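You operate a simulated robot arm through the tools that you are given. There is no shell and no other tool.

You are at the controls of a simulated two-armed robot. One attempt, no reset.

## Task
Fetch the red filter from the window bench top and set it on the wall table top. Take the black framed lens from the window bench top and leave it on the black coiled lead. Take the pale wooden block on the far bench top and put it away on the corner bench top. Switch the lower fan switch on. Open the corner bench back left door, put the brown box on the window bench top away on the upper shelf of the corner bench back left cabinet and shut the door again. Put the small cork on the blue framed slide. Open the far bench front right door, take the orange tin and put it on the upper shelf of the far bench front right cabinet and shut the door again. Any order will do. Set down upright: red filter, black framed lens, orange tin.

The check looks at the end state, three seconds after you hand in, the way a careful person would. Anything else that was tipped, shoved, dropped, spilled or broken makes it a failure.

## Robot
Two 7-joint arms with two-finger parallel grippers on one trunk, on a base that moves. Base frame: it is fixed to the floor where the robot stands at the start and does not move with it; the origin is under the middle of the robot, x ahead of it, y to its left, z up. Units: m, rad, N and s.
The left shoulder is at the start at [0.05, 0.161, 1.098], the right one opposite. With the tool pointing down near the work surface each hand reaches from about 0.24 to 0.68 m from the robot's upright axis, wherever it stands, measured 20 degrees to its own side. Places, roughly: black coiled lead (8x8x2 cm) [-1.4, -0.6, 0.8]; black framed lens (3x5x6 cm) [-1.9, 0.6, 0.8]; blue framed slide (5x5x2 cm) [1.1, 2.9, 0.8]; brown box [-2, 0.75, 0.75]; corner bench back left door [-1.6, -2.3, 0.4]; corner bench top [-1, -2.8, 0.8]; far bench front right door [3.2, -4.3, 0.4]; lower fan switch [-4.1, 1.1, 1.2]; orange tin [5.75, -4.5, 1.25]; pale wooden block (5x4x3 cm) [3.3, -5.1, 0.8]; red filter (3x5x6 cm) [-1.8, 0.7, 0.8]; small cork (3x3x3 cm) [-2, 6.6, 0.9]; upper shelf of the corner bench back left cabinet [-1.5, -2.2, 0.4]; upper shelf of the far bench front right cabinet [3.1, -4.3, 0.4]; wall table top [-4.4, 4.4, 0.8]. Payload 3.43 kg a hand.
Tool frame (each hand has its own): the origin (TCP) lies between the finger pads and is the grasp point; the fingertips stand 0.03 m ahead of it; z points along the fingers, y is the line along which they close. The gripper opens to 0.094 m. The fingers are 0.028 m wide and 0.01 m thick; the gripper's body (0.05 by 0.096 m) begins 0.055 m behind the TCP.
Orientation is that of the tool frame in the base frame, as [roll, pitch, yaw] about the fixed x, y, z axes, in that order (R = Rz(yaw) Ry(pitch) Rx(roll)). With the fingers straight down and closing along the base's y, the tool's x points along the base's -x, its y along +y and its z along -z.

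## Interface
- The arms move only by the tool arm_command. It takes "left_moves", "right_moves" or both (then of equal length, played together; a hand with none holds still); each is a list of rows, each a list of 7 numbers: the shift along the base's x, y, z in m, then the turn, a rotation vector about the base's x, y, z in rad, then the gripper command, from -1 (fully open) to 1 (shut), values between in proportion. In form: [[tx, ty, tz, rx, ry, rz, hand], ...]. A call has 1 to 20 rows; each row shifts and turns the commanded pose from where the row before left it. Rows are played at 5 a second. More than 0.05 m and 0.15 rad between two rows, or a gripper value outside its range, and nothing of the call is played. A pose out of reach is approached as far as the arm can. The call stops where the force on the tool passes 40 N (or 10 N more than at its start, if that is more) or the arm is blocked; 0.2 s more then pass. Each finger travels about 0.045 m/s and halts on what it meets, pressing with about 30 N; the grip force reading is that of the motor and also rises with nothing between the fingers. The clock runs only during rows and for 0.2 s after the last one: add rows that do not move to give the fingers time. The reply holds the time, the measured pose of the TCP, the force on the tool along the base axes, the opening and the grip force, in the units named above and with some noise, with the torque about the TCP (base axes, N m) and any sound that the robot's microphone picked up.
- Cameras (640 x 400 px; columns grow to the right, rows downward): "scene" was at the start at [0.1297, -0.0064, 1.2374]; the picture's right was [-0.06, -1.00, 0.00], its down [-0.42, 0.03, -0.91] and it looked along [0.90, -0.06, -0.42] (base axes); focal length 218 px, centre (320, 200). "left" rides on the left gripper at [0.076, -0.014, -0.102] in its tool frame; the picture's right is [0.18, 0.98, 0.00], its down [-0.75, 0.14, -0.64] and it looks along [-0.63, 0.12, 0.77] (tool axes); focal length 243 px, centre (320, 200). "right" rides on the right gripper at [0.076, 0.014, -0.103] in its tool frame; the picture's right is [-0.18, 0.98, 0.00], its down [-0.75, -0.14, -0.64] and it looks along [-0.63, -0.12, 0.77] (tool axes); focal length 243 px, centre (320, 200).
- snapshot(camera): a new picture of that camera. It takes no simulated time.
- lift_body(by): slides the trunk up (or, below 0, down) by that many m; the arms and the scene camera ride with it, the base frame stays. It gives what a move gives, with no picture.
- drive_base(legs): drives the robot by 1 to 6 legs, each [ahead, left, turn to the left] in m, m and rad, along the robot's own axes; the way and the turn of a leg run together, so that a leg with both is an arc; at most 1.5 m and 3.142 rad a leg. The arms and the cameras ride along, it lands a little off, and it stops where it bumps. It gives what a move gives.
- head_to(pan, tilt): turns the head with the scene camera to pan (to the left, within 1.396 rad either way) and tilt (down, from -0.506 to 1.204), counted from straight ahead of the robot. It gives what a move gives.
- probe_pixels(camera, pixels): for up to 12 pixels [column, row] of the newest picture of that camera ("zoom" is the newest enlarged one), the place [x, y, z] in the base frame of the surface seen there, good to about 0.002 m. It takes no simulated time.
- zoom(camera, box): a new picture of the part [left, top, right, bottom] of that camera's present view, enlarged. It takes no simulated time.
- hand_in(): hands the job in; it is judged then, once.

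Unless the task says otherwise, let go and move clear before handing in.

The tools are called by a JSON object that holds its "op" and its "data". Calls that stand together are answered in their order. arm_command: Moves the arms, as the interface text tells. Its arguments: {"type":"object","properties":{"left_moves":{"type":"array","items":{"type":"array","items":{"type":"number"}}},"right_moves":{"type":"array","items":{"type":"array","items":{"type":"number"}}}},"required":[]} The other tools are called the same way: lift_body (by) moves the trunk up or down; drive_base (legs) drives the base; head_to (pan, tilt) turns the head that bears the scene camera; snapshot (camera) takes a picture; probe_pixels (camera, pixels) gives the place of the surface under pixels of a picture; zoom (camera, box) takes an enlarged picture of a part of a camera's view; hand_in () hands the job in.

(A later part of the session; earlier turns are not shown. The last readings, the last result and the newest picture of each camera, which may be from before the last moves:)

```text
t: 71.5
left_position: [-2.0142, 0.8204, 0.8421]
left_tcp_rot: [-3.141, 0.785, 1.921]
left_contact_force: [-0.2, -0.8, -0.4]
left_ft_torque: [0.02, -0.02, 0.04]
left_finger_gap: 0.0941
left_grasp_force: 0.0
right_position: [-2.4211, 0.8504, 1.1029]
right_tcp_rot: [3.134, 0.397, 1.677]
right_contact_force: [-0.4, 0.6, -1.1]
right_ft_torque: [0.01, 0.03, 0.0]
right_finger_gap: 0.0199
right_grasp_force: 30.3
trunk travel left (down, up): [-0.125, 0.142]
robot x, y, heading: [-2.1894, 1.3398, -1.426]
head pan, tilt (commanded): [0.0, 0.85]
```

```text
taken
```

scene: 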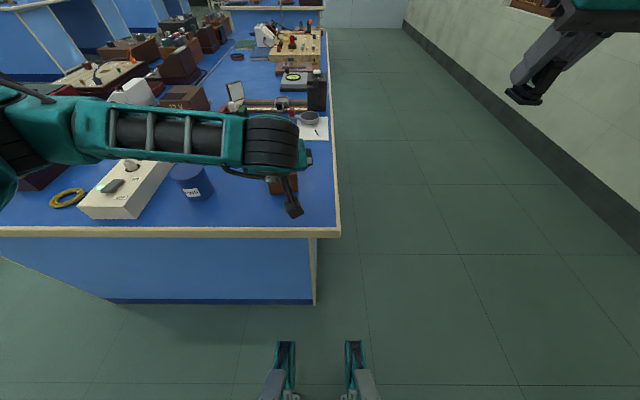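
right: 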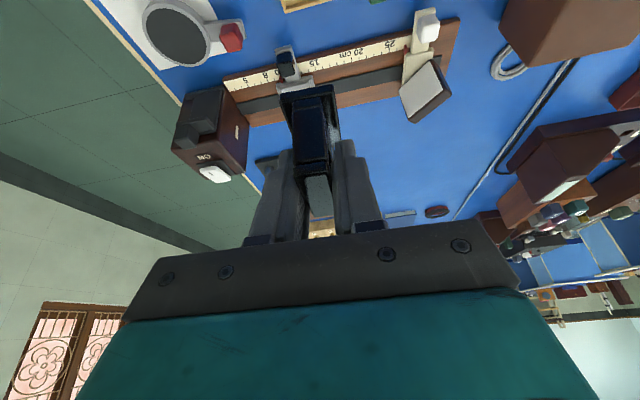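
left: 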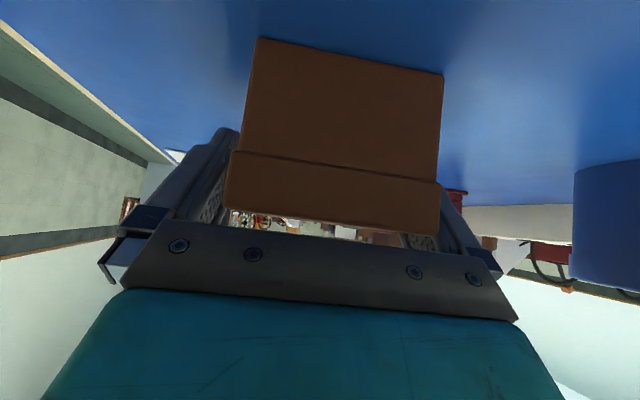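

The box is between the fingers. Closing.

{"op": "arm_command", "data": {"left_moves": [[0, 0, 0, 0, 0, 0, -0.6], [0, 0, 0, 0, 0, 0, -0.4], [0, 0, 0, 0, 0, 0, 0], [0, 0, 0, 0, 0, 0, 1], [0, 0, 0, 0, 0, 0, 1], [0, 0, 0, 0, 0, 0, 1]]}}

{"op": "arm_command", "data": {"left_moves": [[0, 0, 0.02, 0, 0, 0, 1], [0, 0, 0.03, 0, 0, 0, 1], [0, 0, 0.04, 0, 0, 0, 1], [0, 0, 0.04, 0, 0, 0, 1], [0, 0, 0.04, 0, 0, 0, 1]]}}

{"op": "snapshot", "data": {"camera": "left"}}

{"op": "snapshot", "data": {"camera": "scene"}}

```text
t: 72.9
left_position: [-2.0146, 0.8208, 0.8428]
left_tcp_rot: [3.141, 0.784, 1.919]
left_contact_force: [-1.0, 0.2, -0.2]
left_ft_torque: [-0.05, -0.07, 0.02]
left_finger_gap: 0.074
left_grasp_force: 30.1
right_position: [-2.4212, 0.8488, 1.1026]
right_tcp_rot: [3.133, 0.398, 1.676]
right_contact_force: [-0.1, -0.7, -1.7]
right_ft_torque: [0.02, -0.01, -0.01]
right_finger_gap: 0.0196
right_grasp_force: 29.9
trunk travel left (down, up): [-0.125, 0.142]
robot x, y, heading: [-2.1905, 1.3365, -1.421]
head pan, tilt (commanded): [0.0, 0.85]
```

```text
t: 74.1
left_position: [-2.0141, 0.8206, 1.0134]
left_tcp_rot: [3.141, 0.782, 1.919]
left_contact_force: [0.2, 0.5, -0.7]
left_ft_torque: [0.01, 0.02, 0.01]
left_finger_gap: 0.074
left_grasp_force: 30.5
right_position: [-2.4217, 0.8516, 1.1026]
right_tcp_rot: [3.132, 0.398, 1.675]
right_contact_force: [-0.4, -0.8, -0.8]
right_ft_torque: [-0.01, -0.03, -0.01]
right_finger_gap: 0.0195
right_grasp_force: 30.3
trunk travel left (down, up): [-0.125, 0.142]
robot x, y, heading: [-2.193, 1.3395, -1.423]
head pan, tilt (commanded): [0.0, 0.85]
```

```text
taken
```

left: 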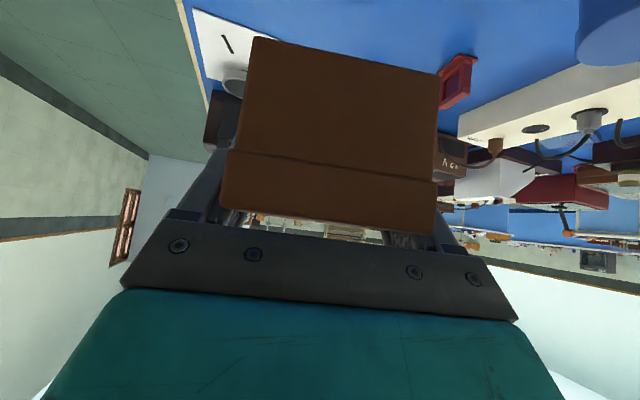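

```text
taken
```

scene: 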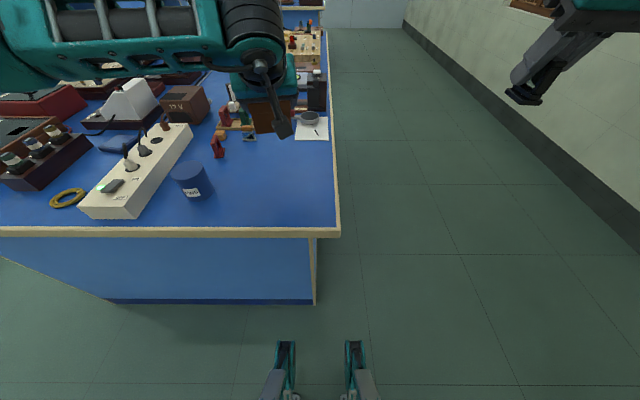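

Box gripped (gap 0.074) and lifted. I'll tuck the left arm a little and drive down the window aisle toward the bench's −y end.

{"op": "arm_command", "data": {"left_moves": [[0.016, 0.028, 0.02, 0, 0, 0, 1], [0.016, 0.028, 0.02, 0, 0, 0, 1], [0.016, 0.028, 0.02, 0, 0, 0, 1], [0.016, 0.028, 0.02, 0, 0, 0, 1]]}}

{"op": "drive_base", "data": {"legs": [[0, -0.7, 0], [1.3, 0, 0], [1.1, 0, 0]]}}

{"op": "head_to", "data": {"pan": 0.9, "tilt": 0.45}}

{"op": "snapshot", "data": {"camera": "scene"}}

```text
t: 75.1
left_position: [-1.9488, 0.9321, 1.0928]
left_tcp_rot: [3.141, 0.784, 1.919]
left_contact_force: [0.3, 0.4, -2.0]
left_ft_torque: [0.02, 0.03, 0.02]
left_finger_gap: 0.0741
left_grasp_force: 30.0
right_position: [-2.4216, 0.8504, 1.1027]
right_tcp_rot: [3.135, 0.398, 1.675]
right_contact_force: [-0.3, -0.5, 0.0]
right_ft_torque: [-0.01, 0.0, 0.0]
right_finger_gap: 0.0197
right_grasp_force: 30.3
trunk travel left (down, up): [-0.125, 0.142]
robot x, y, heading: [-2.1896, 1.3381, -1.425]
head pan, tilt (commanded): [0.0, 0.85]
```

```text
t: 93.0
left_position: [-2.3136, -1.5357, 1.0916]
left_tcp_rot: [-3.141, 0.785, 1.908]
left_contact_force: [-0.2, 0.1, -1.3]
left_ft_torque: [0.02, -0.01, 0.0]
left_finger_gap: 0.074
left_grasp_force: 30.1
right_position: [-2.7859, -1.6114, 1.1022]
right_tcp_rot: [3.131, 0.396, 1.664]
right_contact_force: [-0.4, 0.5, 0.5]
right_ft_torque: [0.01, -0.01, -0.03]
right_finger_gap: 0.0197
right_grasp_force: 29.8
trunk travel left (down, up): [-0.125, 0.142]
robot x, y, heading: [-2.5518, -1.1289, -1.435]
head pan, tilt (commanded): [0.0, 0.85]
```

```text
t: 94.2
left_position: [-2.3126, -1.5362, 1.0911]
left_tcp_rot: [-3.141, 0.784, 1.907]
left_contact_force: [-0.7, 0.1, -1.2]
left_ft_torque: [0.03, 0.02, 0.01]
left_finger_gap: 0.074
left_grasp_force: 30.1
right_position: [-2.7857, -1.6118, 1.1023]
right_tcp_rot: [3.133, 0.398, 1.665]
right_contact_force: [0.4, 0.6, -0.6]
right_ft_torque: [0.02, -0.01, -0.01]
right_finger_gap: 0.0199
right_grasp_force: 30.3
trunk travel left (down, up): [-0.125, 0.142]
robot x, y, heading: [-2.5465, -1.1215, -1.434]
head pan, tilt (commanded): [0.901, 0.45]
```

```text
taken
```

scene: 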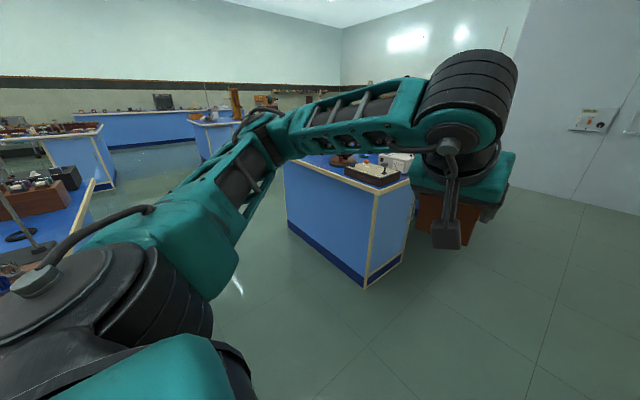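

I see the corner bench's end (column 290–410) and a black coil on the window bench at left (20,235). I'll probe key points.

{"op": "probe_pixels", "data": {"camera": "scene", "pixels": [[365, 287], [288, 228], [380, 187], [290, 160], [20, 235], [90, 190], [405, 262], [575, 250]]}}

{"op": "head_to", "data": {"pan": 1.39, "tilt": 0.6}}

{"op": "snapshot", "data": {"camera": "scene"}}

```text
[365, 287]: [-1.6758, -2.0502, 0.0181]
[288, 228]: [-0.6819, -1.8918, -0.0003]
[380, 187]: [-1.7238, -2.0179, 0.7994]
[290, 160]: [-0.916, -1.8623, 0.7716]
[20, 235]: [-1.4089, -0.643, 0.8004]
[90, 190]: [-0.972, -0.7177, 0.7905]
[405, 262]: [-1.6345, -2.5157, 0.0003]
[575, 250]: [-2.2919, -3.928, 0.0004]
```

```text
t: 95.1
left_position: [-2.3131, -1.5359, 1.092]
left_tcp_rot: [-3.14, 0.785, 1.907]
left_contact_force: [-0.8, -0.2, -1.8]
left_ft_torque: [0.04, -0.02, 0.01]
left_finger_gap: 0.0739
left_grasp_force: 29.6
right_position: [-2.7858, -1.6119, 1.1033]
right_tcp_rot: [3.133, 0.397, 1.664]
right_contact_force: [0.2, 0.4, -0.4]
right_ft_torque: [0.0, -0.01, -0.02]
right_finger_gap: 0.0196
right_grasp_force: 30.6
trunk travel left (down, up): [-0.125, 0.142]
robot x, y, heading: [-2.5485, -1.1261, -1.425]
head pan, tilt (commanded): [1.389, 0.6]
```

```text
taken
```

scene: 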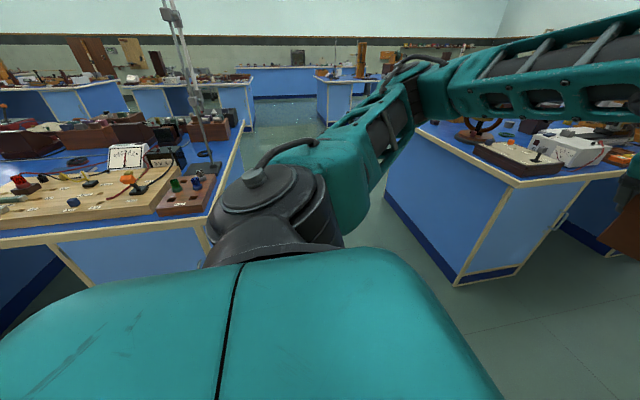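

{"op": "probe_pixels", "data": {"camera": "scene", "pixels": [[205, 168], [80, 162], [195, 240], [240, 125], [185, 200], [172, 15], [215, 185], [100, 205], [385, 195], [455, 285], [455, 120]]}}

{"op": "zoom", "data": {"camera": "scene", "box": [0, 100, 250, 256]}}

```text
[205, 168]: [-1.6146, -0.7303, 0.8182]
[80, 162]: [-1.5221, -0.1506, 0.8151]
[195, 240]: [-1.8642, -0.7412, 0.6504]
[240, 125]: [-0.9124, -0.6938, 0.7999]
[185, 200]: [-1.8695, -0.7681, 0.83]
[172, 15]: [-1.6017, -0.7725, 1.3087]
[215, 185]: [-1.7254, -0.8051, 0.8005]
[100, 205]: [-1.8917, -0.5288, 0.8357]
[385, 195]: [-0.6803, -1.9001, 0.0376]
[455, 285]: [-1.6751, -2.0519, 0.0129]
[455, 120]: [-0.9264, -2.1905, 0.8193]
```

```text
2.56 times, centred on (125, 178) of scene
```

zoom: 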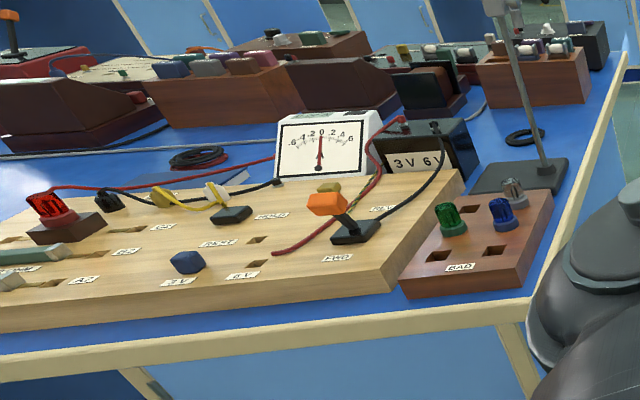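

The black coiled lead lies near (-1.41,-0.64) by the −y end, and a tall retort stand rises near (-1.61,-0.74). I'll turn to face +y, back off, move the left arm outward so the stand passes between the arms, and then look again.

{"op": "drive_base", "data": {"legs": [[0, 0, -3.14], [-0.45, 0, 0]]}}

{"op": "head_to", "data": {"pan": -0.8, "tilt": 0.4}}

{"op": "snapshot", "data": {"camera": "scene"}}

```text
t: 105.3
left_position: [-2.7261, -1.1521, 1.0917]
left_tcp_rot: [-3.141, 0.783, -1.281]
left_contact_force: [0.5, -0.9, -1.8]
left_ft_torque: [-0.03, 0.01, -0.02]
left_finger_gap: 0.0741
left_grasp_force: 29.8
right_position: [-2.2504, -1.0987, 1.103]
right_tcp_rot: [3.134, 0.399, -1.522]
right_contact_force: [-0.2, -0.2, -0.7]
right_ft_torque: [-0.01, -0.01, -0.01]
right_finger_gap: 0.0197
right_grasp_force: 30.2
trunk travel left (down, up): [-0.125, 0.142]
robot x, y, heading: [-2.5076, -1.5726, 1.67]
head pan, tilt (commanded): [1.389, 0.6]
```

```text
t: 107.3
left_position: [-2.7248, -1.1523, 1.0921]
left_tcp_rot: [3.141, 0.782, -1.279]
left_contact_force: [0.2, -0.6, -1.7]
left_ft_torque: [-0.05, 0.0, 0.0]
left_finger_gap: 0.0739
left_grasp_force: 29.8
right_position: [-2.2498, -1.0986, 1.1035]
right_tcp_rot: [3.133, 0.399, -1.523]
right_contact_force: [0.3, -0.4, -1.4]
right_ft_torque: [0.0, -0.03, -0.01]
right_finger_gap: 0.0198
right_grasp_force: 30.3
trunk travel left (down, up): [-0.125, 0.142]
robot x, y, heading: [-2.5123, -1.5753, 1.664]
head pan, tilt (commanded): [-0.799, 0.4]
```

```text
taken
```

scene: 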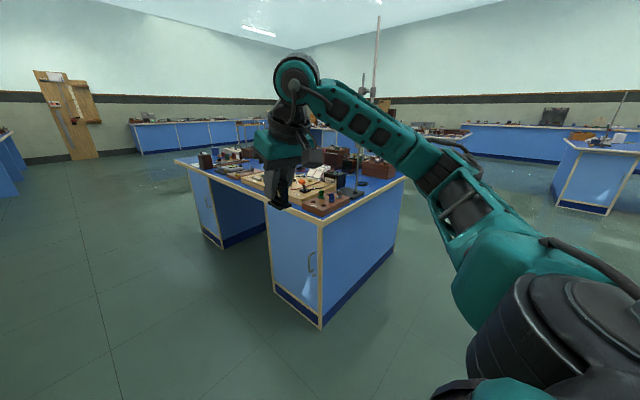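

{"op": "arm_command", "data": {"left_moves": [[-0.037, -0.017, 0, 0, 0, 0, 1], [-0.037, -0.017, 0, 0, 0, 0, 1], [-0.037, -0.017, 0, 0, 0, 0, 1], [-0.037, -0.017, 0, 0, 0, 0, 1], [-0.037, -0.017, 0, 0, 0, 0, 1], [-0.037, -0.017, 0, 0, 0, 0, 1]]}}

{"op": "drive_base", "data": {"legs": [[0.0, 0, 0.053], [0.15, -1.0, 0]]}}

{"op": "head_to", "data": {"pan": 0, "tilt": 0.5}}

{"op": "snapshot", "data": {"camera": "scene"}}

```text
t: 108.7
left_position: [-2.9479, -1.2546, 1.0922]
left_tcp_rot: [3.14, 0.784, -1.283]
left_contact_force: [0.5, 0.0, -1.9]
left_ft_torque: [-0.04, 0.0, 0.0]
left_finger_gap: 0.0744
left_grasp_force: 29.9
right_position: [-2.2498, -1.0986, 1.1042]
right_tcp_rot: [3.133, 0.4, -1.522]
right_contact_force: [-0.1, 0.1, -0.8]
right_ft_torque: [0.03, -0.03, 0.03]
right_finger_gap: 0.0197
right_grasp_force: 29.7
trunk travel left (down, up): [-0.125, 0.142]
robot x, y, heading: [-2.5086, -1.5753, 1.664]
head pan, tilt (commanded): [-0.799, 0.4]
```

```text
t: 118.2
left_position: [-1.999, -0.9863, 1.0919]
left_tcp_rot: [-3.141, 0.785, -1.219]
left_contact_force: [0.4, -0.6, -2.1]
left_ft_torque: [-0.03, -0.03, 0.01]
left_finger_gap: 0.0739
left_grasp_force: 29.9
right_position: [-1.3123, -0.787, 1.1037]
right_tcp_rot: [3.133, 0.4, -1.463]
right_contact_force: [-0.3, -0.3, -0.2]
right_ft_torque: [0.0, -0.01, -0.01]
right_finger_gap: 0.0195
right_grasp_force: 29.9
trunk travel left (down, up): [-0.125, 0.142]
robot x, y, heading: [-1.54, -1.278, 1.723]
head pan, tilt (commanded): [-0.799, 0.4]
```

```text
t: 119.4
left_position: [-2.0009, -0.9859, 1.0926]
left_tcp_rot: [3.141, 0.781, -1.218]
left_contact_force: [0.8, 0.2, -2.0]
left_ft_torque: [-0.02, -0.01, -0.04]
left_finger_gap: 0.0742
left_grasp_force: 30.3
right_position: [-1.312, -0.7881, 1.1019]
right_tcp_rot: [3.132, 0.398, -1.462]
right_contact_force: [-0.1, 0.2, -1.2]
right_ft_torque: [0.01, -0.03, 0.0]
right_finger_gap: 0.0195
right_grasp_force: 30.0
trunk travel left (down, up): [-0.125, 0.142]
robot x, y, heading: [-1.5417, -1.2777, 1.721]
head pan, tilt (commanded): [0.0, 0.499]
```

```text
taken
```

scene: 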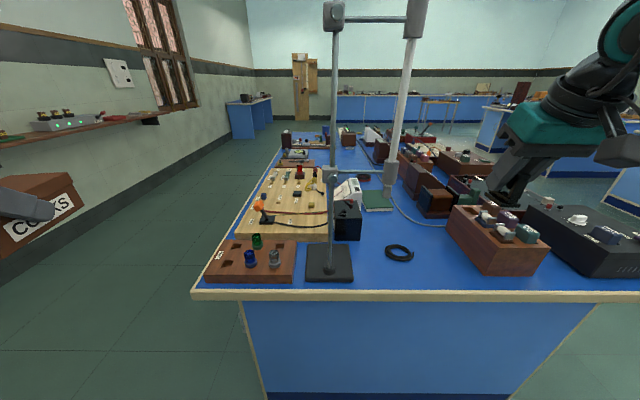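

The stand carries a horizontal arm and a white tube (column ~400) that hangs near the black lead (399,253). I'll measure these.

{"op": "probe_pixels", "data": {"camera": "scene", "pixels": [[333, 130], [333, 240], [400, 120], [390, 180], [388, 208], [413, 15], [375, 20], [399, 247], [399, 258], [385, 253], [412, 253], [330, 278]]}}

{"op": "zoom", "data": {"camera": "scene", "box": [320, 150, 480, 250]}}

{"op": "zoom", "data": {"camera": "scene", "box": [370, 230, 430, 270]}}

```text
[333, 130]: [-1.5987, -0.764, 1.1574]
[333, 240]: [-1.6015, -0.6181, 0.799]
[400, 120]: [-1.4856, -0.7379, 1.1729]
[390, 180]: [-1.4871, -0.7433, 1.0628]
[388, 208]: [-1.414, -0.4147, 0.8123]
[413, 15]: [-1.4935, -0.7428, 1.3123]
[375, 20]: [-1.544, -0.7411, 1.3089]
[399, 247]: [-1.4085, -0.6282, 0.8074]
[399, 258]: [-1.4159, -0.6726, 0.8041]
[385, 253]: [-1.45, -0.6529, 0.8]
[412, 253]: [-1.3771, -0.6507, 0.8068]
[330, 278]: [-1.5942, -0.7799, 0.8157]
```

```text
4.00 times, centred on (400, 200) of scene
```

zoom: 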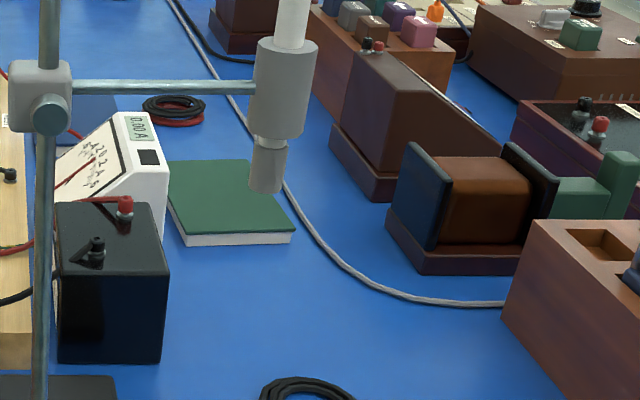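

```text
10.00 times, centred on (400, 250) of scene
```

zoom: 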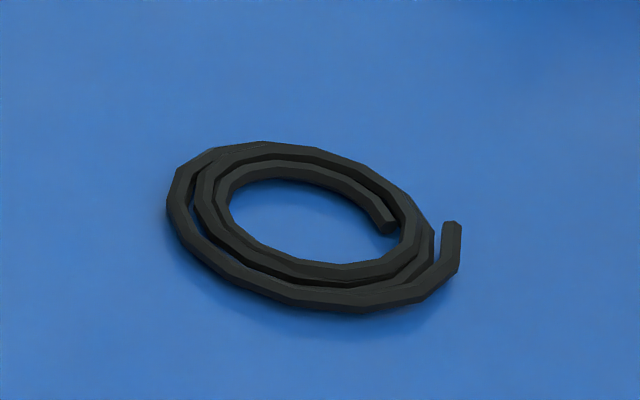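

The tube hangs down to z≈1.03 at (-1.487,-0.742), only 12 cm from the lead's centre. I'll come in from the right of it, turned left, so the tube is off to the side; first I'll check heights of items there.

{"op": "probe_pixels", "data": {"camera": "scene", "pixels": [[401, 252], [495, 215], [455, 215], [505, 265], [580, 212], [625, 240], [460, 250], [420, 190], [470, 185], [387, 196], [387, 192]]}}

{"op": "drive_base", "data": {"legs": [[0, -0.62, 0]]}}

{"op": "snapshot", "data": {"camera": "scene"}}

```text
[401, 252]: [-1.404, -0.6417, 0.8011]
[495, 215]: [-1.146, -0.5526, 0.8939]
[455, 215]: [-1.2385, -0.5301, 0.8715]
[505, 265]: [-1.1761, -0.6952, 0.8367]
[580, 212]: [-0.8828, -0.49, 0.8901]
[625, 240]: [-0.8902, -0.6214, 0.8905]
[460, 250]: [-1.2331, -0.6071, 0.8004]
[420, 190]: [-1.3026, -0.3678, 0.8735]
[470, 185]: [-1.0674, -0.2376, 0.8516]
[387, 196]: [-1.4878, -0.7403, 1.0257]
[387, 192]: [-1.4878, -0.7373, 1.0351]
```

```text
t: 125.2
left_position: [-1.389, -0.8927, 1.0911]
left_tcp_rot: [3.142, 0.782, -1.226]
left_contact_force: [-1.0, -0.2, -1.1]
left_ft_torque: [-0.05, 0.02, 0.03]
left_finger_gap: 0.0743
left_grasp_force: 29.9
right_position: [-0.7002, -0.6974, 1.1024]
right_tcp_rot: [3.133, 0.397, -1.469]
right_contact_force: [-0.9, -0.2, -1.2]
right_ft_torque: [0.02, 0.01, -0.01]
right_finger_gap: 0.02
right_grasp_force: 29.5
trunk travel left (down, up): [-0.125, 0.142]
robot x, y, heading: [-0.9304, -1.1863, 1.714]
head pan, tilt (commanded): [0.0, 0.499]
```

```text
taken
```

scene: 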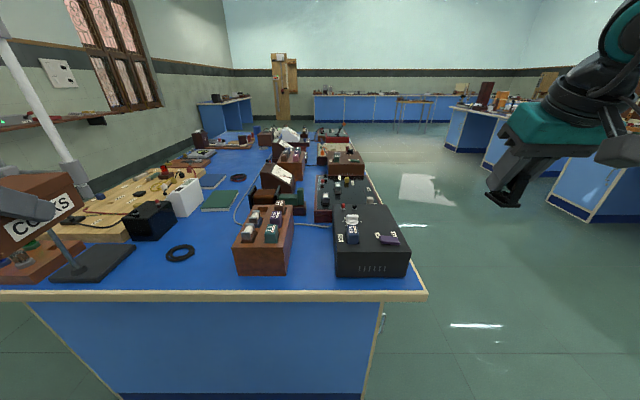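

Heights there are all below 0.9 m. Now turn left ~0.66 rad and step in slightly.

{"op": "drive_base", "data": {"legs": [[0, 0, 0.66], [0.09, 0.0, 0]]}}

{"op": "head_to", "data": {"pan": 0, "tilt": 0.7}}

{"op": "snapshot", "data": {"camera": "scene"}}

```text
t: 128.1
left_position: [-1.5383, -1.1668, 1.0913]
left_tcp_rot: [3.141, 0.781, -0.571]
left_contact_force: [-0.2, -0.4, -2.0]
left_ft_torque: [-0.03, -0.05, -0.03]
left_finger_gap: 0.0738
left_grasp_force: 30.7
right_position: [-1.1105, -0.5941, 1.1031]
right_tcp_rot: [3.134, 0.398, -0.816]
right_contact_force: [0.8, -0.2, -0.1]
right_ft_torque: [-0.03, 0.0, 0.01]
right_finger_gap: 0.0198
right_grasp_force: 30.2
trunk travel left (down, up): [-0.125, 0.142]
robot x, y, heading: [-0.9991, -1.1258, 2.368]
head pan, tilt (commanded): [0.0, 0.499]
```

```text
t: 128.8
left_position: [-1.5384, -1.1668, 1.0919]
left_tcp_rot: [-3.141, 0.782, -0.572]
left_contact_force: [-0.1, -0.5, -1.8]
left_ft_torque: [-0.02, -0.03, 0.01]
left_finger_gap: 0.0741
left_grasp_force: 30.4
right_position: [-1.1098, -0.5946, 1.1032]
right_tcp_rot: [3.133, 0.398, -0.814]
right_contact_force: [-0.3, 0.3, -1.2]
right_ft_torque: [0.0, -0.02, 0.02]
right_finger_gap: 0.0196
right_grasp_force: 30.1
trunk travel left (down, up): [-0.125, 0.142]
robot x, y, heading: [-0.9965, -1.122, 2.366]
head pan, tilt (commanded): [0.0, 0.7]
```

```text
taken
```

scene: 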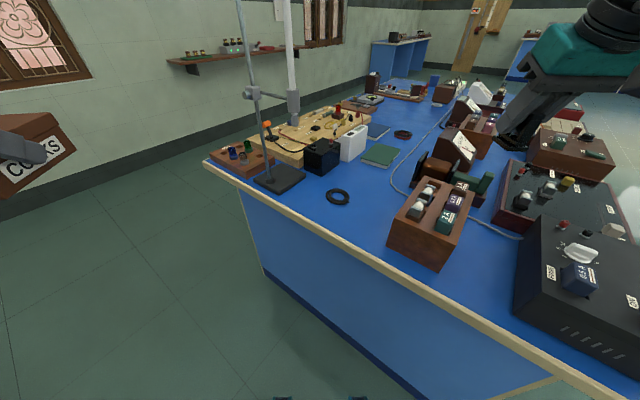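

{"op": "zoom", "data": {"camera": "scene", "box": [312, 178, 362, 210]}}

{"op": "zoom", "data": {"camera": "right", "box": [220, 40, 420, 250]}}

```text
12.50 times, centred on (337, 194) of scene
```

zoom: 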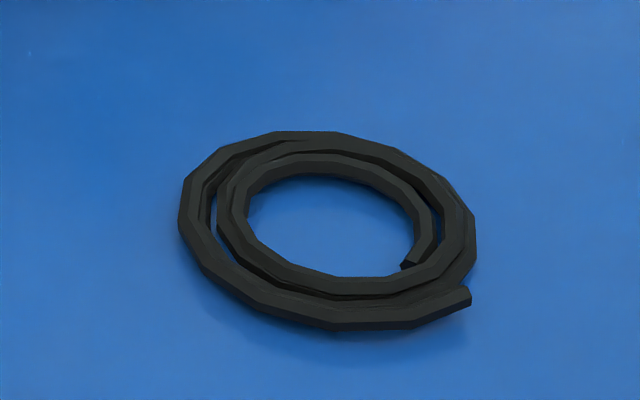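

```text
1.90 times, centred on (320, 145) of right
```

zoom: 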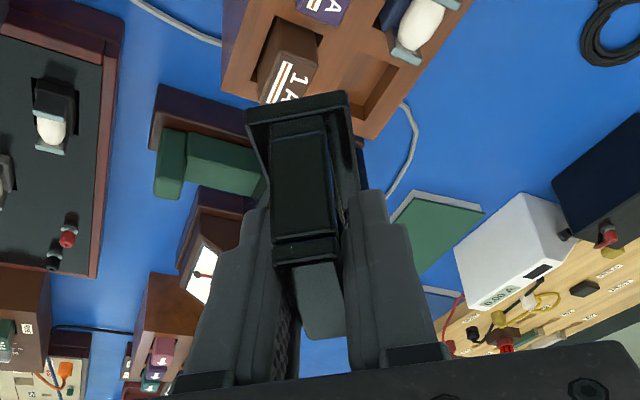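

{"op": "zoom", "data": {"camera": "scene", "box": [312, 178, 362, 210]}}

{"op": "probe_pixels", "data": {"camera": "zoom", "pixels": [[186, 215], [470, 220], [300, 135], [340, 325], [240, 205], [415, 215], [320, 165], [330, 278], [330, 225], [440, 295], [205, 190]]}}

```text
12.50 times, centred on (337, 194) of scene
```

zoom: 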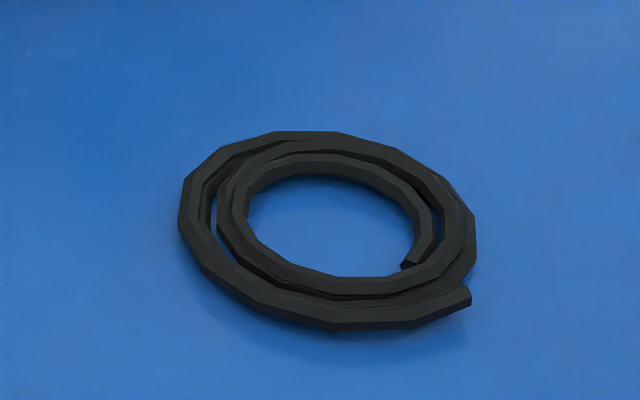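

```text
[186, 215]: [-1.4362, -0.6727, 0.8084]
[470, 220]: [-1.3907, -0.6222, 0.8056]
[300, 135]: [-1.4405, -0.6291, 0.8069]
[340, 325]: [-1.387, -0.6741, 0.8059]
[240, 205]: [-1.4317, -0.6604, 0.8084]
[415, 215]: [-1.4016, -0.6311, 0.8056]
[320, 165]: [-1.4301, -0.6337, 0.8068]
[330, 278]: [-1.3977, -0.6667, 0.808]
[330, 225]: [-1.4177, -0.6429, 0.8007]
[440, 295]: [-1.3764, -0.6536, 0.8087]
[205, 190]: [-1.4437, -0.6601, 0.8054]
```

The lead's centre is at about (-1.4145,-0.649), 7 cm across with a 4.2 cm hole. I'll carry the lens over it at z≈1.0, staying clear of the tube.

{"op": "arm_command", "data": {"right_moves": [[-0.0381, -0.0068, -0.0129, 0, 0, 0, 1], [-0.0381, -0.0068, -0.0129, 0, 0, 0, 1], [-0.0381, -0.0068, -0.0129, 0, 0, 0, 1], [-0.0381, -0.0068, -0.0129, 0, 0, 0, 1], [-0.0381, -0.0068, -0.0129, 0, 0, 0, 1], [-0.0381, -0.0068, -0.0129, 0, 0, 0, 1], [-0.0381, -0.0068, -0.0129, 0, 0, 0, 1], [-0.038, -0.0068, -0.0129, 0, 0, 0, 1], [0, 0, 0, 0, 0, 0, 1]]}}

{"op": "snapshot", "data": {"camera": "scene"}}

{"op": "snapshot", "data": {"camera": "right"}}

```text
t: 130.8
left_position: [-1.5385, -1.1684, 1.0921]
left_tcp_rot: [3.141, 0.781, -0.572]
left_contact_force: [0.0, -0.1, -1.8]
left_ft_torque: [-0.02, -0.03, 0.02]
left_finger_gap: 0.0739
left_grasp_force: 29.9
right_position: [-1.4161, -0.6493, 0.9992]
right_tcp_rot: [3.135, 0.397, -0.814]
right_contact_force: [0.4, 0.4, -0.7]
right_ft_torque: [0.01, 0.02, 0.0]
right_finger_gap: 0.0201
right_grasp_force: 29.9
trunk travel left (down, up): [-0.125, 0.142]
robot x, y, heading: [-0.9986, -1.1229, 2.37]
head pan, tilt (commanded): [0.0, 0.7]
```

```text
taken
```

scene: 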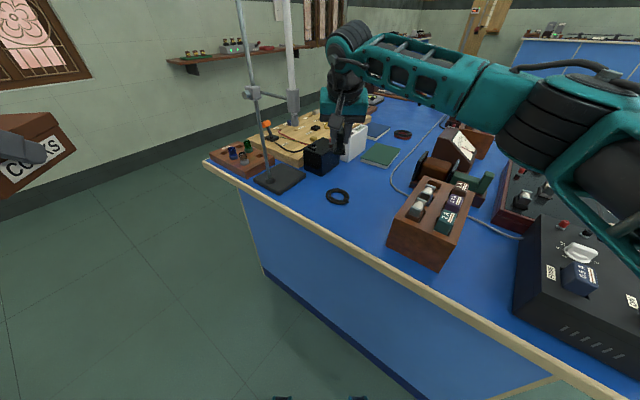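

```text
taken
```

right: 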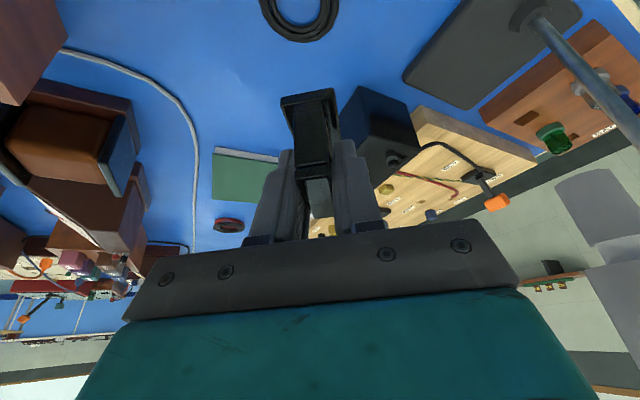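

The hand is above the coil; descending most of the way.

{"op": "arm_command", "data": {"right_moves": [[0.0008, 0, -0.031, 0, 0, 0, 1], [0.0008, 0, -0.031, 0, 0, 0, 1], [0, 0, -0.031, 0, 0, 0, 1], [0, 0, -0.028, 0, 0, 0, 1], [0, 0, 0, 0, 0, 0, 1]]}}

{"op": "snapshot", "data": {"camera": "right"}}

{"op": "zoom", "data": {"camera": "scene", "box": [270, 140, 400, 221]}}

```text
t: 132.0
left_position: [-1.539, -1.1676, 1.0918]
left_tcp_rot: [-3.142, 0.782, -0.57]
left_contact_force: [0.5, -0.1, -1.3]
left_ft_torque: [0.0, -0.01, -0.01]
left_finger_gap: 0.0737
left_grasp_force: 30.2
right_position: [-1.4145, -0.6505, 0.8767]
right_tcp_rot: [3.134, 0.397, -0.816]
right_contact_force: [-0.2, 0.6, -0.7]
right_ft_torque: [0.03, 0.0, 0.02]
right_finger_gap: 0.0196
right_grasp_force: 29.7
trunk travel left (down, up): [-0.125, 0.142]
robot x, y, heading: [-0.9984, -1.1248, 2.37]
head pan, tilt (commanded): [0.0, 0.7]
```

```text
taken
```

right: 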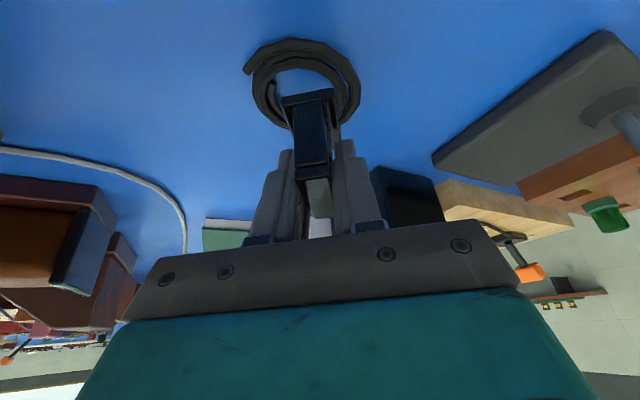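

```text
4.92 times, centred on (335, 180) of scene
```

zoom: 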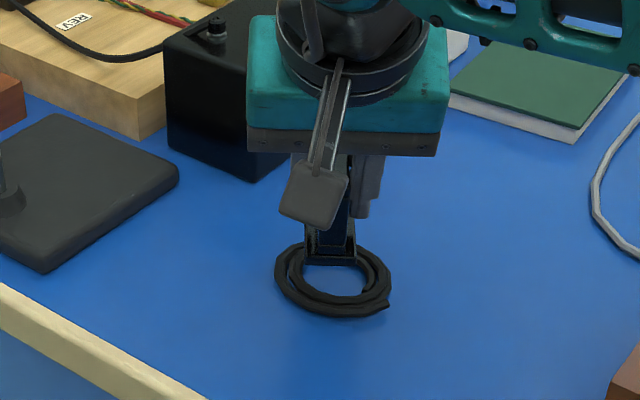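

{"op": "probe_pixels", "data": {"camera": "zoom", "pixels": [[330, 245], [330, 256], [312, 256], [350, 256], [330, 262], [325, 240], [335, 285], [282, 275], [385, 275], [335, 310], [345, 200]]}}

```text
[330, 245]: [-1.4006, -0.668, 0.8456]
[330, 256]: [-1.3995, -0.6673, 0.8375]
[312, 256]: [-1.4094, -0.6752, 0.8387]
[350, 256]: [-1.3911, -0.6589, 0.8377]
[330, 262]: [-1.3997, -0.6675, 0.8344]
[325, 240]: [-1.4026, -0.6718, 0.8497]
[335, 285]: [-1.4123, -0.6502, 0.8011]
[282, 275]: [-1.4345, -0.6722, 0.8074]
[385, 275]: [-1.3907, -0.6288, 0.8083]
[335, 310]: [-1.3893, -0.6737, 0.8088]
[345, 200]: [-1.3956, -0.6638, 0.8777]
```

The lens base is centred over the coil within 3 mm (near face 2.2 cm behind TCP). Lowering in small steps toward contact.

{"op": "arm_command", "data": {"right_moves": [[0.0014, -0.001, -0.005, 0, 0, 0, 1], [0, 0, -0.005, 0, 0, 0, 1], [0, 0, -0.004, 0, 0, 0, 1], [0, 0, -0.002, 0, 0, 0, 1], [0, 0, 0, 0, 0, 0, 1]]}}

{"op": "zoom", "data": {"camera": "scene", "box": [300, 160, 370, 204]}}

```text
t: 133.2
left_position: [-1.5388, -1.1674, 1.0924]
left_tcp_rot: [3.139, 0.78, -0.57]
left_contact_force: [0.3, 0.0, -1.5]
left_ft_torque: [-0.02, -0.02, 0.01]
left_finger_gap: 0.0741
left_grasp_force: 30.3
right_position: [-1.4126, -0.6504, 0.8627]
right_tcp_rot: [3.133, 0.398, -0.814]
right_contact_force: [0.1, -0.6, -1.2]
right_ft_torque: [0.02, -0.03, 0.0]
right_finger_gap: 0.02
right_grasp_force: 30.4
trunk travel left (down, up): [-0.125, 0.142]
robot x, y, heading: [-0.9956, -1.121, 2.367]
head pan, tilt (commanded): [0.0, 0.7]
```

```text
9.09 times, centred on (335, 182) of scene
```

zoom: 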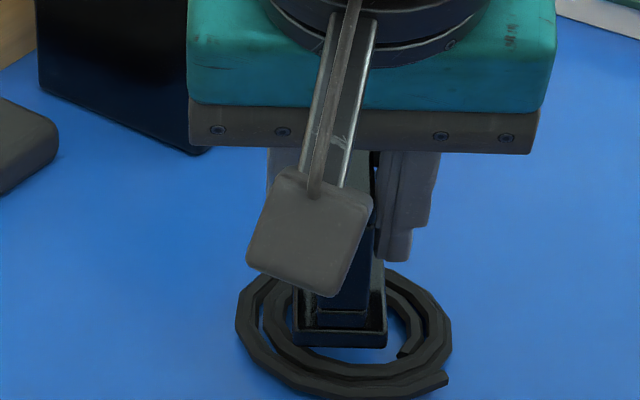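

{"op": "arm_command", "data": {"right_moves": [[0, 0, -0.002, 0, 0, 0, 1], [0, 0, -0.002, 0, 0, 0, 1], [0, 0, 0, 0, 0, 0, 1]]}}

{"op": "zoom", "data": {"camera": "scene", "box": [300, 160, 370, 204]}}

{"op": "probe_pixels", "data": {"camera": "zoom", "pixels": [[320, 335], [320, 342], [345, 345], [345, 368], [300, 345], [375, 345]]}}

```text
t: 134.0
left_position: [-1.5381, -1.1683, 1.0905]
left_tcp_rot: [3.141, 0.782, -0.571]
left_contact_force: [0.4, -0.1, -1.8]
left_ft_torque: [-0.06, -0.03, 0.01]
left_finger_gap: 0.0741
left_grasp_force: 29.7
right_position: [-1.4127, -0.6498, 0.8598]
right_tcp_rot: [3.135, 0.4, -0.815]
right_contact_force: [0.1, 0.3, 0.0]
right_ft_torque: [0.01, 0.01, 0.02]
right_finger_gap: 0.0197
right_grasp_force: 30.0
trunk travel left (down, up): [-0.125, 0.142]
robot x, y, heading: [-0.9955, -1.1259, 2.369]
head pan, tilt (commanded): [0.0, 0.7]
```

```text
9.09 times, centred on (335, 182) of scene
```

zoom: 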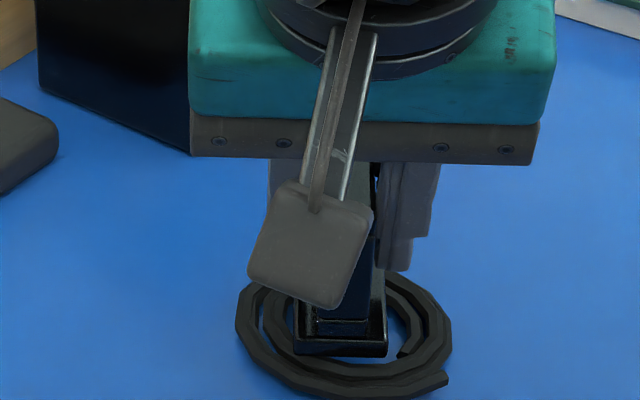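

```text
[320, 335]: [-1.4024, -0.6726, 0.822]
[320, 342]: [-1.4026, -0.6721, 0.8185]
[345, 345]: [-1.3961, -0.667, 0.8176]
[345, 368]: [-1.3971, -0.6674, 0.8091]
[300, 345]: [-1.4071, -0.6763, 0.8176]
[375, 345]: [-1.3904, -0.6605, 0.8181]
```

{"op": "arm_command", "data": {"right_moves": [[0, 0, -0.002, 0, 0, 0, 1], [0, 0, -0.001, 0, 0, 0, 1], [0, 0, 0, 0, 0, 0, 1]]}}

{"op": "arm_command", "data": {"right_moves": [[0, 0, -0.001, 0, 0, 0, 1], [0, 0, 0, 0, 0, 0, 1]]}}

{"op": "zoom", "data": {"camera": "scene", "box": [300, 160, 370, 204]}}

```text
t: 134.8
left_position: [-1.5385, -1.1684, 1.093]
left_tcp_rot: [-3.141, 0.784, -0.571]
left_contact_force: [-0.1, 0.0, -1.5]
left_ft_torque: [-0.02, -0.04, 0.0]
left_finger_gap: 0.074
left_grasp_force: 30.1
right_position: [-1.411, -0.6501, 0.859]
right_tcp_rot: [3.13, 0.402, -0.816]
right_contact_force: [-0.8, -0.5, 10.0]
right_ft_torque: [0.08, -0.02, -0.01]
right_finger_gap: 0.0198
right_grasp_force: 29.7
trunk travel left (down, up): [-0.125, 0.142]
robot x, y, heading: [-0.9999, -1.122, 2.37]
head pan, tilt (commanded): [0.0, 0.7]
```

```text
t: 135.4
left_position: [-1.5386, -1.17, 1.0934]
left_tcp_rot: [-3.141, 0.784, -0.572]
left_contact_force: [-0.7, 0.6, -2.2]
left_ft_torque: [-0.02, -0.03, -0.01]
left_finger_gap: 0.074
left_grasp_force: 29.4
right_position: [-1.4119, -0.6502, 0.8584]
right_tcp_rot: [3.131, 0.404, -0.815]
right_contact_force: [-1.3, 0.7, 17.2]
right_ft_torque: [0.07, 0.02, 0.04]
right_finger_gap: 0.0199
right_grasp_force: 30.5
trunk travel left (down, up): [-0.125, 0.142]
robot x, y, heading: [-0.9935, -1.1239, 2.37]
head pan, tilt (commanded): [0.0, 0.7]
```

```text
9.09 times, centred on (335, 182) of scene
```

zoom: 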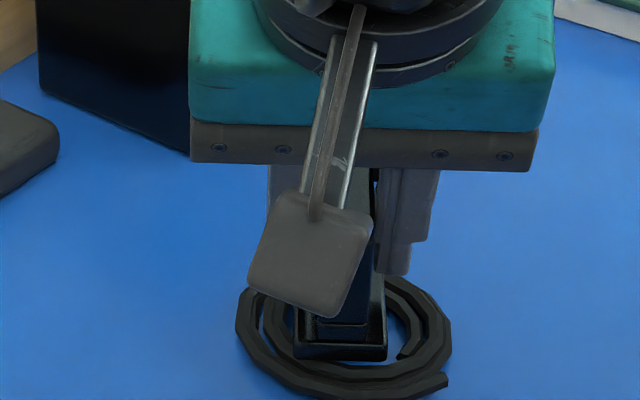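

Contact at 17 N. I'll ease off by 2 mm, then open the fingers and retreat upward.

{"op": "arm_command", "data": {"right_moves": [[0, 0, 0.002, 0, 0, 0, 1], [0, 0, 0, 0, 0, 0, 0.4], [0, 0, 0, 0, 0, 0, 0.2], [0, 0, 0, 0, 0, 0, 0.0], [0, 0, 0, 0, 0, 0, 0.0]]}}

{"op": "snapshot", "data": {"camera": "right"}}

{"op": "zoom", "data": {"camera": "scene", "box": [300, 160, 370, 204]}}

```text
t: 136.6
left_position: [-1.5398, -1.1668, 1.0912]
left_tcp_rot: [3.141, 0.782, -0.572]
left_contact_force: [0.1, 0.4, -1.5]
left_ft_torque: [-0.04, -0.05, 0.01]
left_finger_gap: 0.0739
left_grasp_force: 30.0
right_position: [-1.4119, -0.6496, 0.8566]
right_tcp_rot: [3.134, 0.397, -0.814]
right_contact_force: [0.5, -0.3, -0.3]
right_ft_torque: [-0.02, -0.01, -0.02]
right_finger_gap: 0.047
right_grasp_force: 0.0
trunk travel left (down, up): [-0.125, 0.142]
robot x, y, heading: [-0.9988, -1.1269, 2.377]
head pan, tilt (commanded): [0.0, 0.7]
```

```text
taken
```

right: 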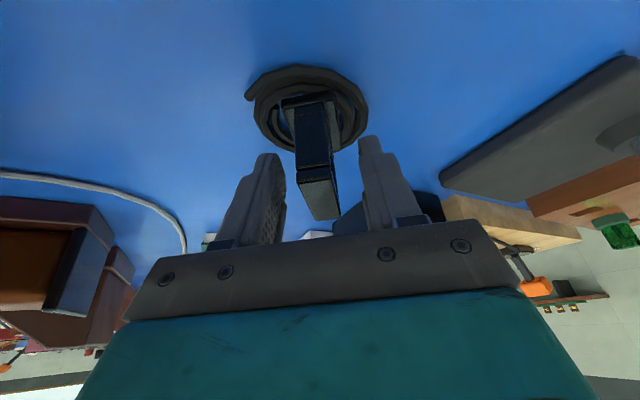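

```text
9.09 times, centred on (335, 182) of scene
```

zoom: 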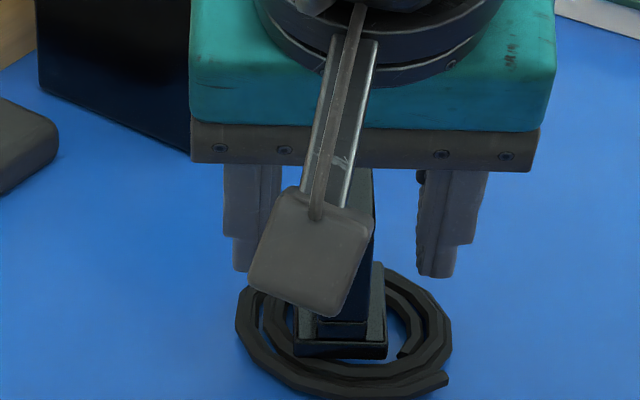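

Released; the lens stands on the coil. Backing the hand out along its axis, then away to the right.

{"op": "arm_command", "data": {"right_moves": [[0.008, -0.008, 0.026, 0, 0, 0, 0.0], [0.01, -0.01, 0.035, 0, 0, 0, 0.0], [0.01, -0.01, 0.035, 0, 0, 0, 0.0], [0.035, 0.005, 0.025, 0, 0, 0, 0.0], [0.04, 0.01, 0.02, 0, 0, 0, 0.0], [0.04, 0.01, 0.02, 0, 0, 0, -1], [0.04, 0.01, 0.02, 0, 0, 0, -1], [0.04, 0.01, 0.02, 0, 0, 0, -1], [0.04, 0.01, 0.02, 0, 0, 0, -1]]}}

{"op": "snapshot", "data": {"camera": "scene"}}

{"op": "zoom", "data": {"camera": "scene", "box": [300, 160, 370, 204]}}

```text
t: 138.6
left_position: [-1.5376, -1.1678, 1.0918]
left_tcp_rot: [-3.141, 0.784, -0.57]
left_contact_force: [-0.1, -0.5, -1.6]
left_ft_torque: [0.03, -0.03, 0.0]
left_finger_gap: 0.0739
left_grasp_force: 30.0
right_position: [-1.148, -0.6233, 1.0784]
right_tcp_rot: [3.135, 0.398, -0.813]
right_contact_force: [-0.3, 0.3, -0.2]
right_ft_torque: [0.0, -0.01, 0.02]
right_finger_gap: 0.094
right_grasp_force: 0.0
trunk travel left (down, up): [-0.125, 0.142]
robot x, y, heading: [-0.9994, -1.1259, 2.368]
head pan, tilt (commanded): [0.0, 0.7]
```

```text
taken
```

scene: 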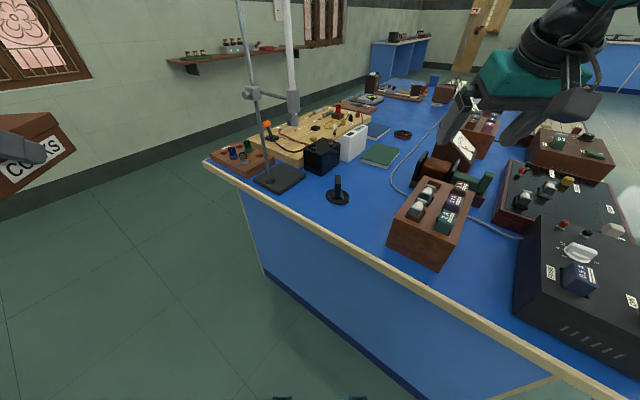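

```text
9.09 times, centred on (335, 182) of scene
```

zoom: 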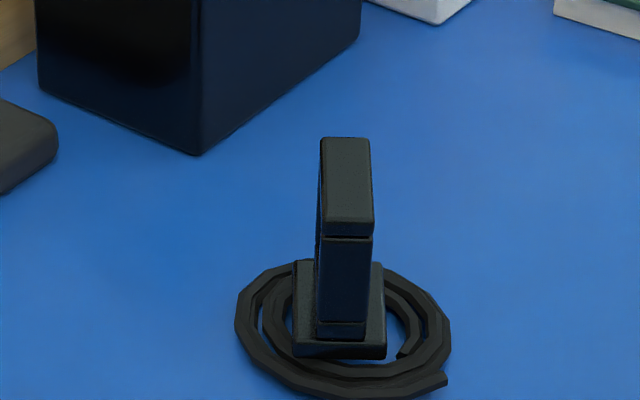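

The lens stands upright on the coil. Next the box: I'll back away, turn along the gap and head to the corner bench's back (−x) side.

{"op": "drive_base", "data": {"legs": [[-0.05, 0, 0], [0, 0, 0.92], [1.4, 0, 0]]}}

{"op": "head_to", "data": {"pan": 0.9, "tilt": 0.5}}

{"op": "snapshot", "data": {"camera": "scene"}}

```text
t: 148.5
left_position: [-2.6258, -1.8341, 1.0908]
left_tcp_rot: [-3.14, 0.781, 0.355]
left_contact_force: [0.3, 1.1, -1.5]
left_ft_torque: [0.02, -0.06, 0.0]
left_finger_gap: 0.0741
left_grasp_force: 29.7
right_position: [-2.8293, -1.1953, 1.0783]
right_tcp_rot: [3.134, 0.398, 0.114]
right_contact_force: [-0.4, 0.0, 0.0]
right_ft_torque: [-0.02, 0.0, 0.0]
right_finger_gap: 0.0937
right_grasp_force: 0.1
trunk travel left (down, up): [-0.125, 0.142]
robot x, y, heading: [-2.3376, -1.3773, -2.984]
head pan, tilt (commanded): [0.0, 0.7]
```

```text
t: 149.7
left_position: [-2.6266, -1.8354, 1.0922]
left_tcp_rot: [-3.141, 0.781, 0.355]
left_contact_force: [0.0, -0.1, -1.9]
left_ft_torque: [-0.02, -0.03, -0.02]
left_finger_gap: 0.0741
left_grasp_force: 29.6
right_position: [-2.8288, -1.1959, 1.0786]
right_tcp_rot: [3.133, 0.398, 0.114]
right_contact_force: [-0.2, -0.2, 0.0]
right_ft_torque: [-0.04, 0.01, 0.0]
right_finger_gap: 0.0938
right_grasp_force: 0.1
trunk travel left (down, up): [-0.125, 0.142]
robot x, y, heading: [-2.3392, -1.3761, -2.987]
head pan, tilt (commanded): [0.901, 0.499]
```

```text
taken
```

scene: 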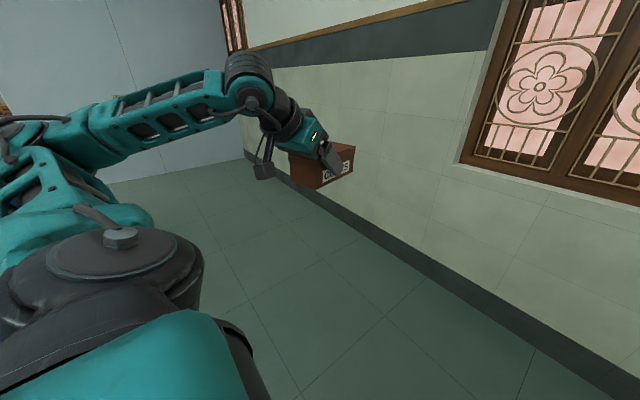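

{"op": "drive_base", "data": {"legs": [[0.35, 0, 0], [0, 0, 3.13], [0, -0.95, 0]]}}

{"op": "head_to", "data": {"pan": 0, "tilt": 0.55}}

{"op": "snapshot", "data": {"camera": "scene"}}

```text
t: 167.7
left_position: [-2.2336, -1.9111, 1.0925]
left_tcp_rot: [3.141, 0.782, -2.764]
left_contact_force: [0.4, 0.1, -2.1]
left_ft_torque: [-0.01, 0.06, 0.0]
left_finger_gap: 0.0739
left_grasp_force: 30.2
right_position: [-2.0181, -2.546, 1.0785]
right_tcp_rot: [3.133, 0.398, -3.009]
right_contact_force: [-0.6, -0.4, 0.7]
right_ft_torque: [0.01, -0.02, 0.0]
right_finger_gap: 0.094
right_grasp_force: 0.0
trunk travel left (down, up): [-0.125, 0.142]
robot x, y, heading: [-2.5148, -2.3765, 0.174]
head pan, tilt (commanded): [0.901, 0.499]
```

```text
t: 168.9
left_position: [-2.2333, -1.9115, 1.0915]
left_tcp_rot: [-3.141, 0.78, -2.764]
left_contact_force: [-1.0, 0.1, -2.9]
left_ft_torque: [-0.02, 0.03, 0.0]
left_finger_gap: 0.0743
left_grasp_force: 30.5
right_position: [-2.019, -2.5453, 1.0791]
right_tcp_rot: [3.133, 0.398, -3.009]
right_contact_force: [-0.1, -0.4, 0.2]
right_ft_torque: [0.0, 0.03, -0.03]
right_finger_gap: 0.0937
right_grasp_force: 0.0
trunk travel left (down, up): [-0.125, 0.142]
robot x, y, heading: [-2.5136, -2.3766, 0.172]
head pan, tilt (commanded): [0.0, 0.55]
```

```text
taken
```

scene: 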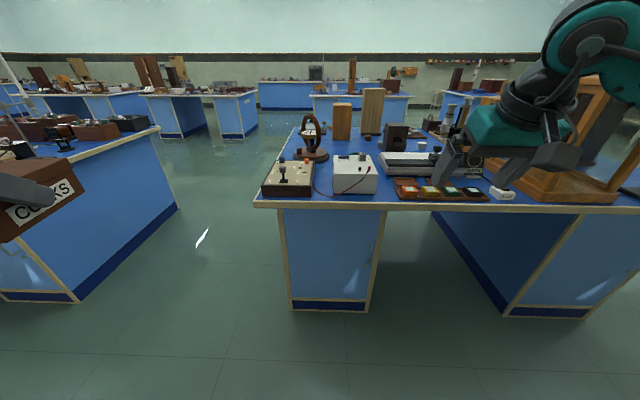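

The corner bench's back left cabinet face is at columns 285–385. I'll zoom in to find the handle and hinge side.

{"op": "zoom", "data": {"camera": "scene", "box": [250, 180, 420, 320]}}

{"op": "probe_pixels", "data": {"camera": "zoom", "pixels": [[120, 160], [480, 160], [130, 380], [460, 380], [300, 200], [20, 75], [300, 80], [340, 230], [385, 270]]}}

```text
2.86 times, centred on (335, 250) of scene
```

zoom: 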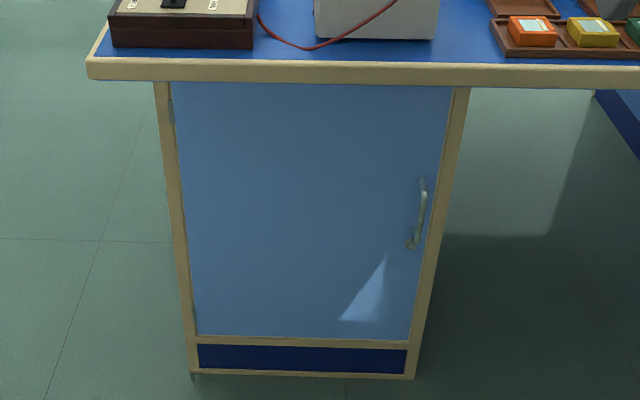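

```text
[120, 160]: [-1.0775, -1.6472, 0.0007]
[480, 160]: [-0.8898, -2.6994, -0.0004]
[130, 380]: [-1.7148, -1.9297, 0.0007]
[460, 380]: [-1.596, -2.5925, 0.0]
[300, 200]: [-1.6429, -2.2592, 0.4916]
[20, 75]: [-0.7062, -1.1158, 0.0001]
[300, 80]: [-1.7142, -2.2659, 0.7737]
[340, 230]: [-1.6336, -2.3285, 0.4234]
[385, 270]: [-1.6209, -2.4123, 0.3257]
```

{"op": "zoom", "data": {"camera": "scene", "box": [345, 220, 385, 280]}}

{"op": "probe_pixels", "data": {"camera": "scene", "pixels": [[398, 243], [397, 254], [395, 266], [398, 250], [310, 230], [370, 215], [300, 300], [370, 300], [290, 215], [380, 215]]}}

```text
6.67 times, centred on (365, 250) of scene
```

zoom: 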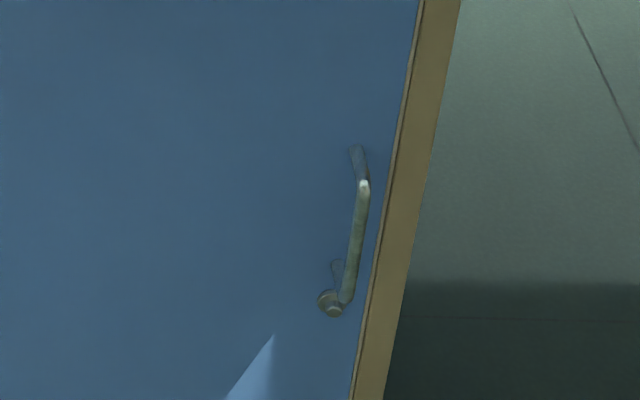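

```text
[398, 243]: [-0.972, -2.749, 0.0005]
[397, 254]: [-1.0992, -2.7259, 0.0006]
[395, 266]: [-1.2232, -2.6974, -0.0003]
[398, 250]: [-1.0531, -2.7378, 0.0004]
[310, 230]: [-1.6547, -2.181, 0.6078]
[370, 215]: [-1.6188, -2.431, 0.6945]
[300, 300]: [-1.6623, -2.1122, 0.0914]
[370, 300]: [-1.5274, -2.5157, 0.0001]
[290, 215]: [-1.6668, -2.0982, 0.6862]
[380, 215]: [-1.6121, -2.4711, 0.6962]
```

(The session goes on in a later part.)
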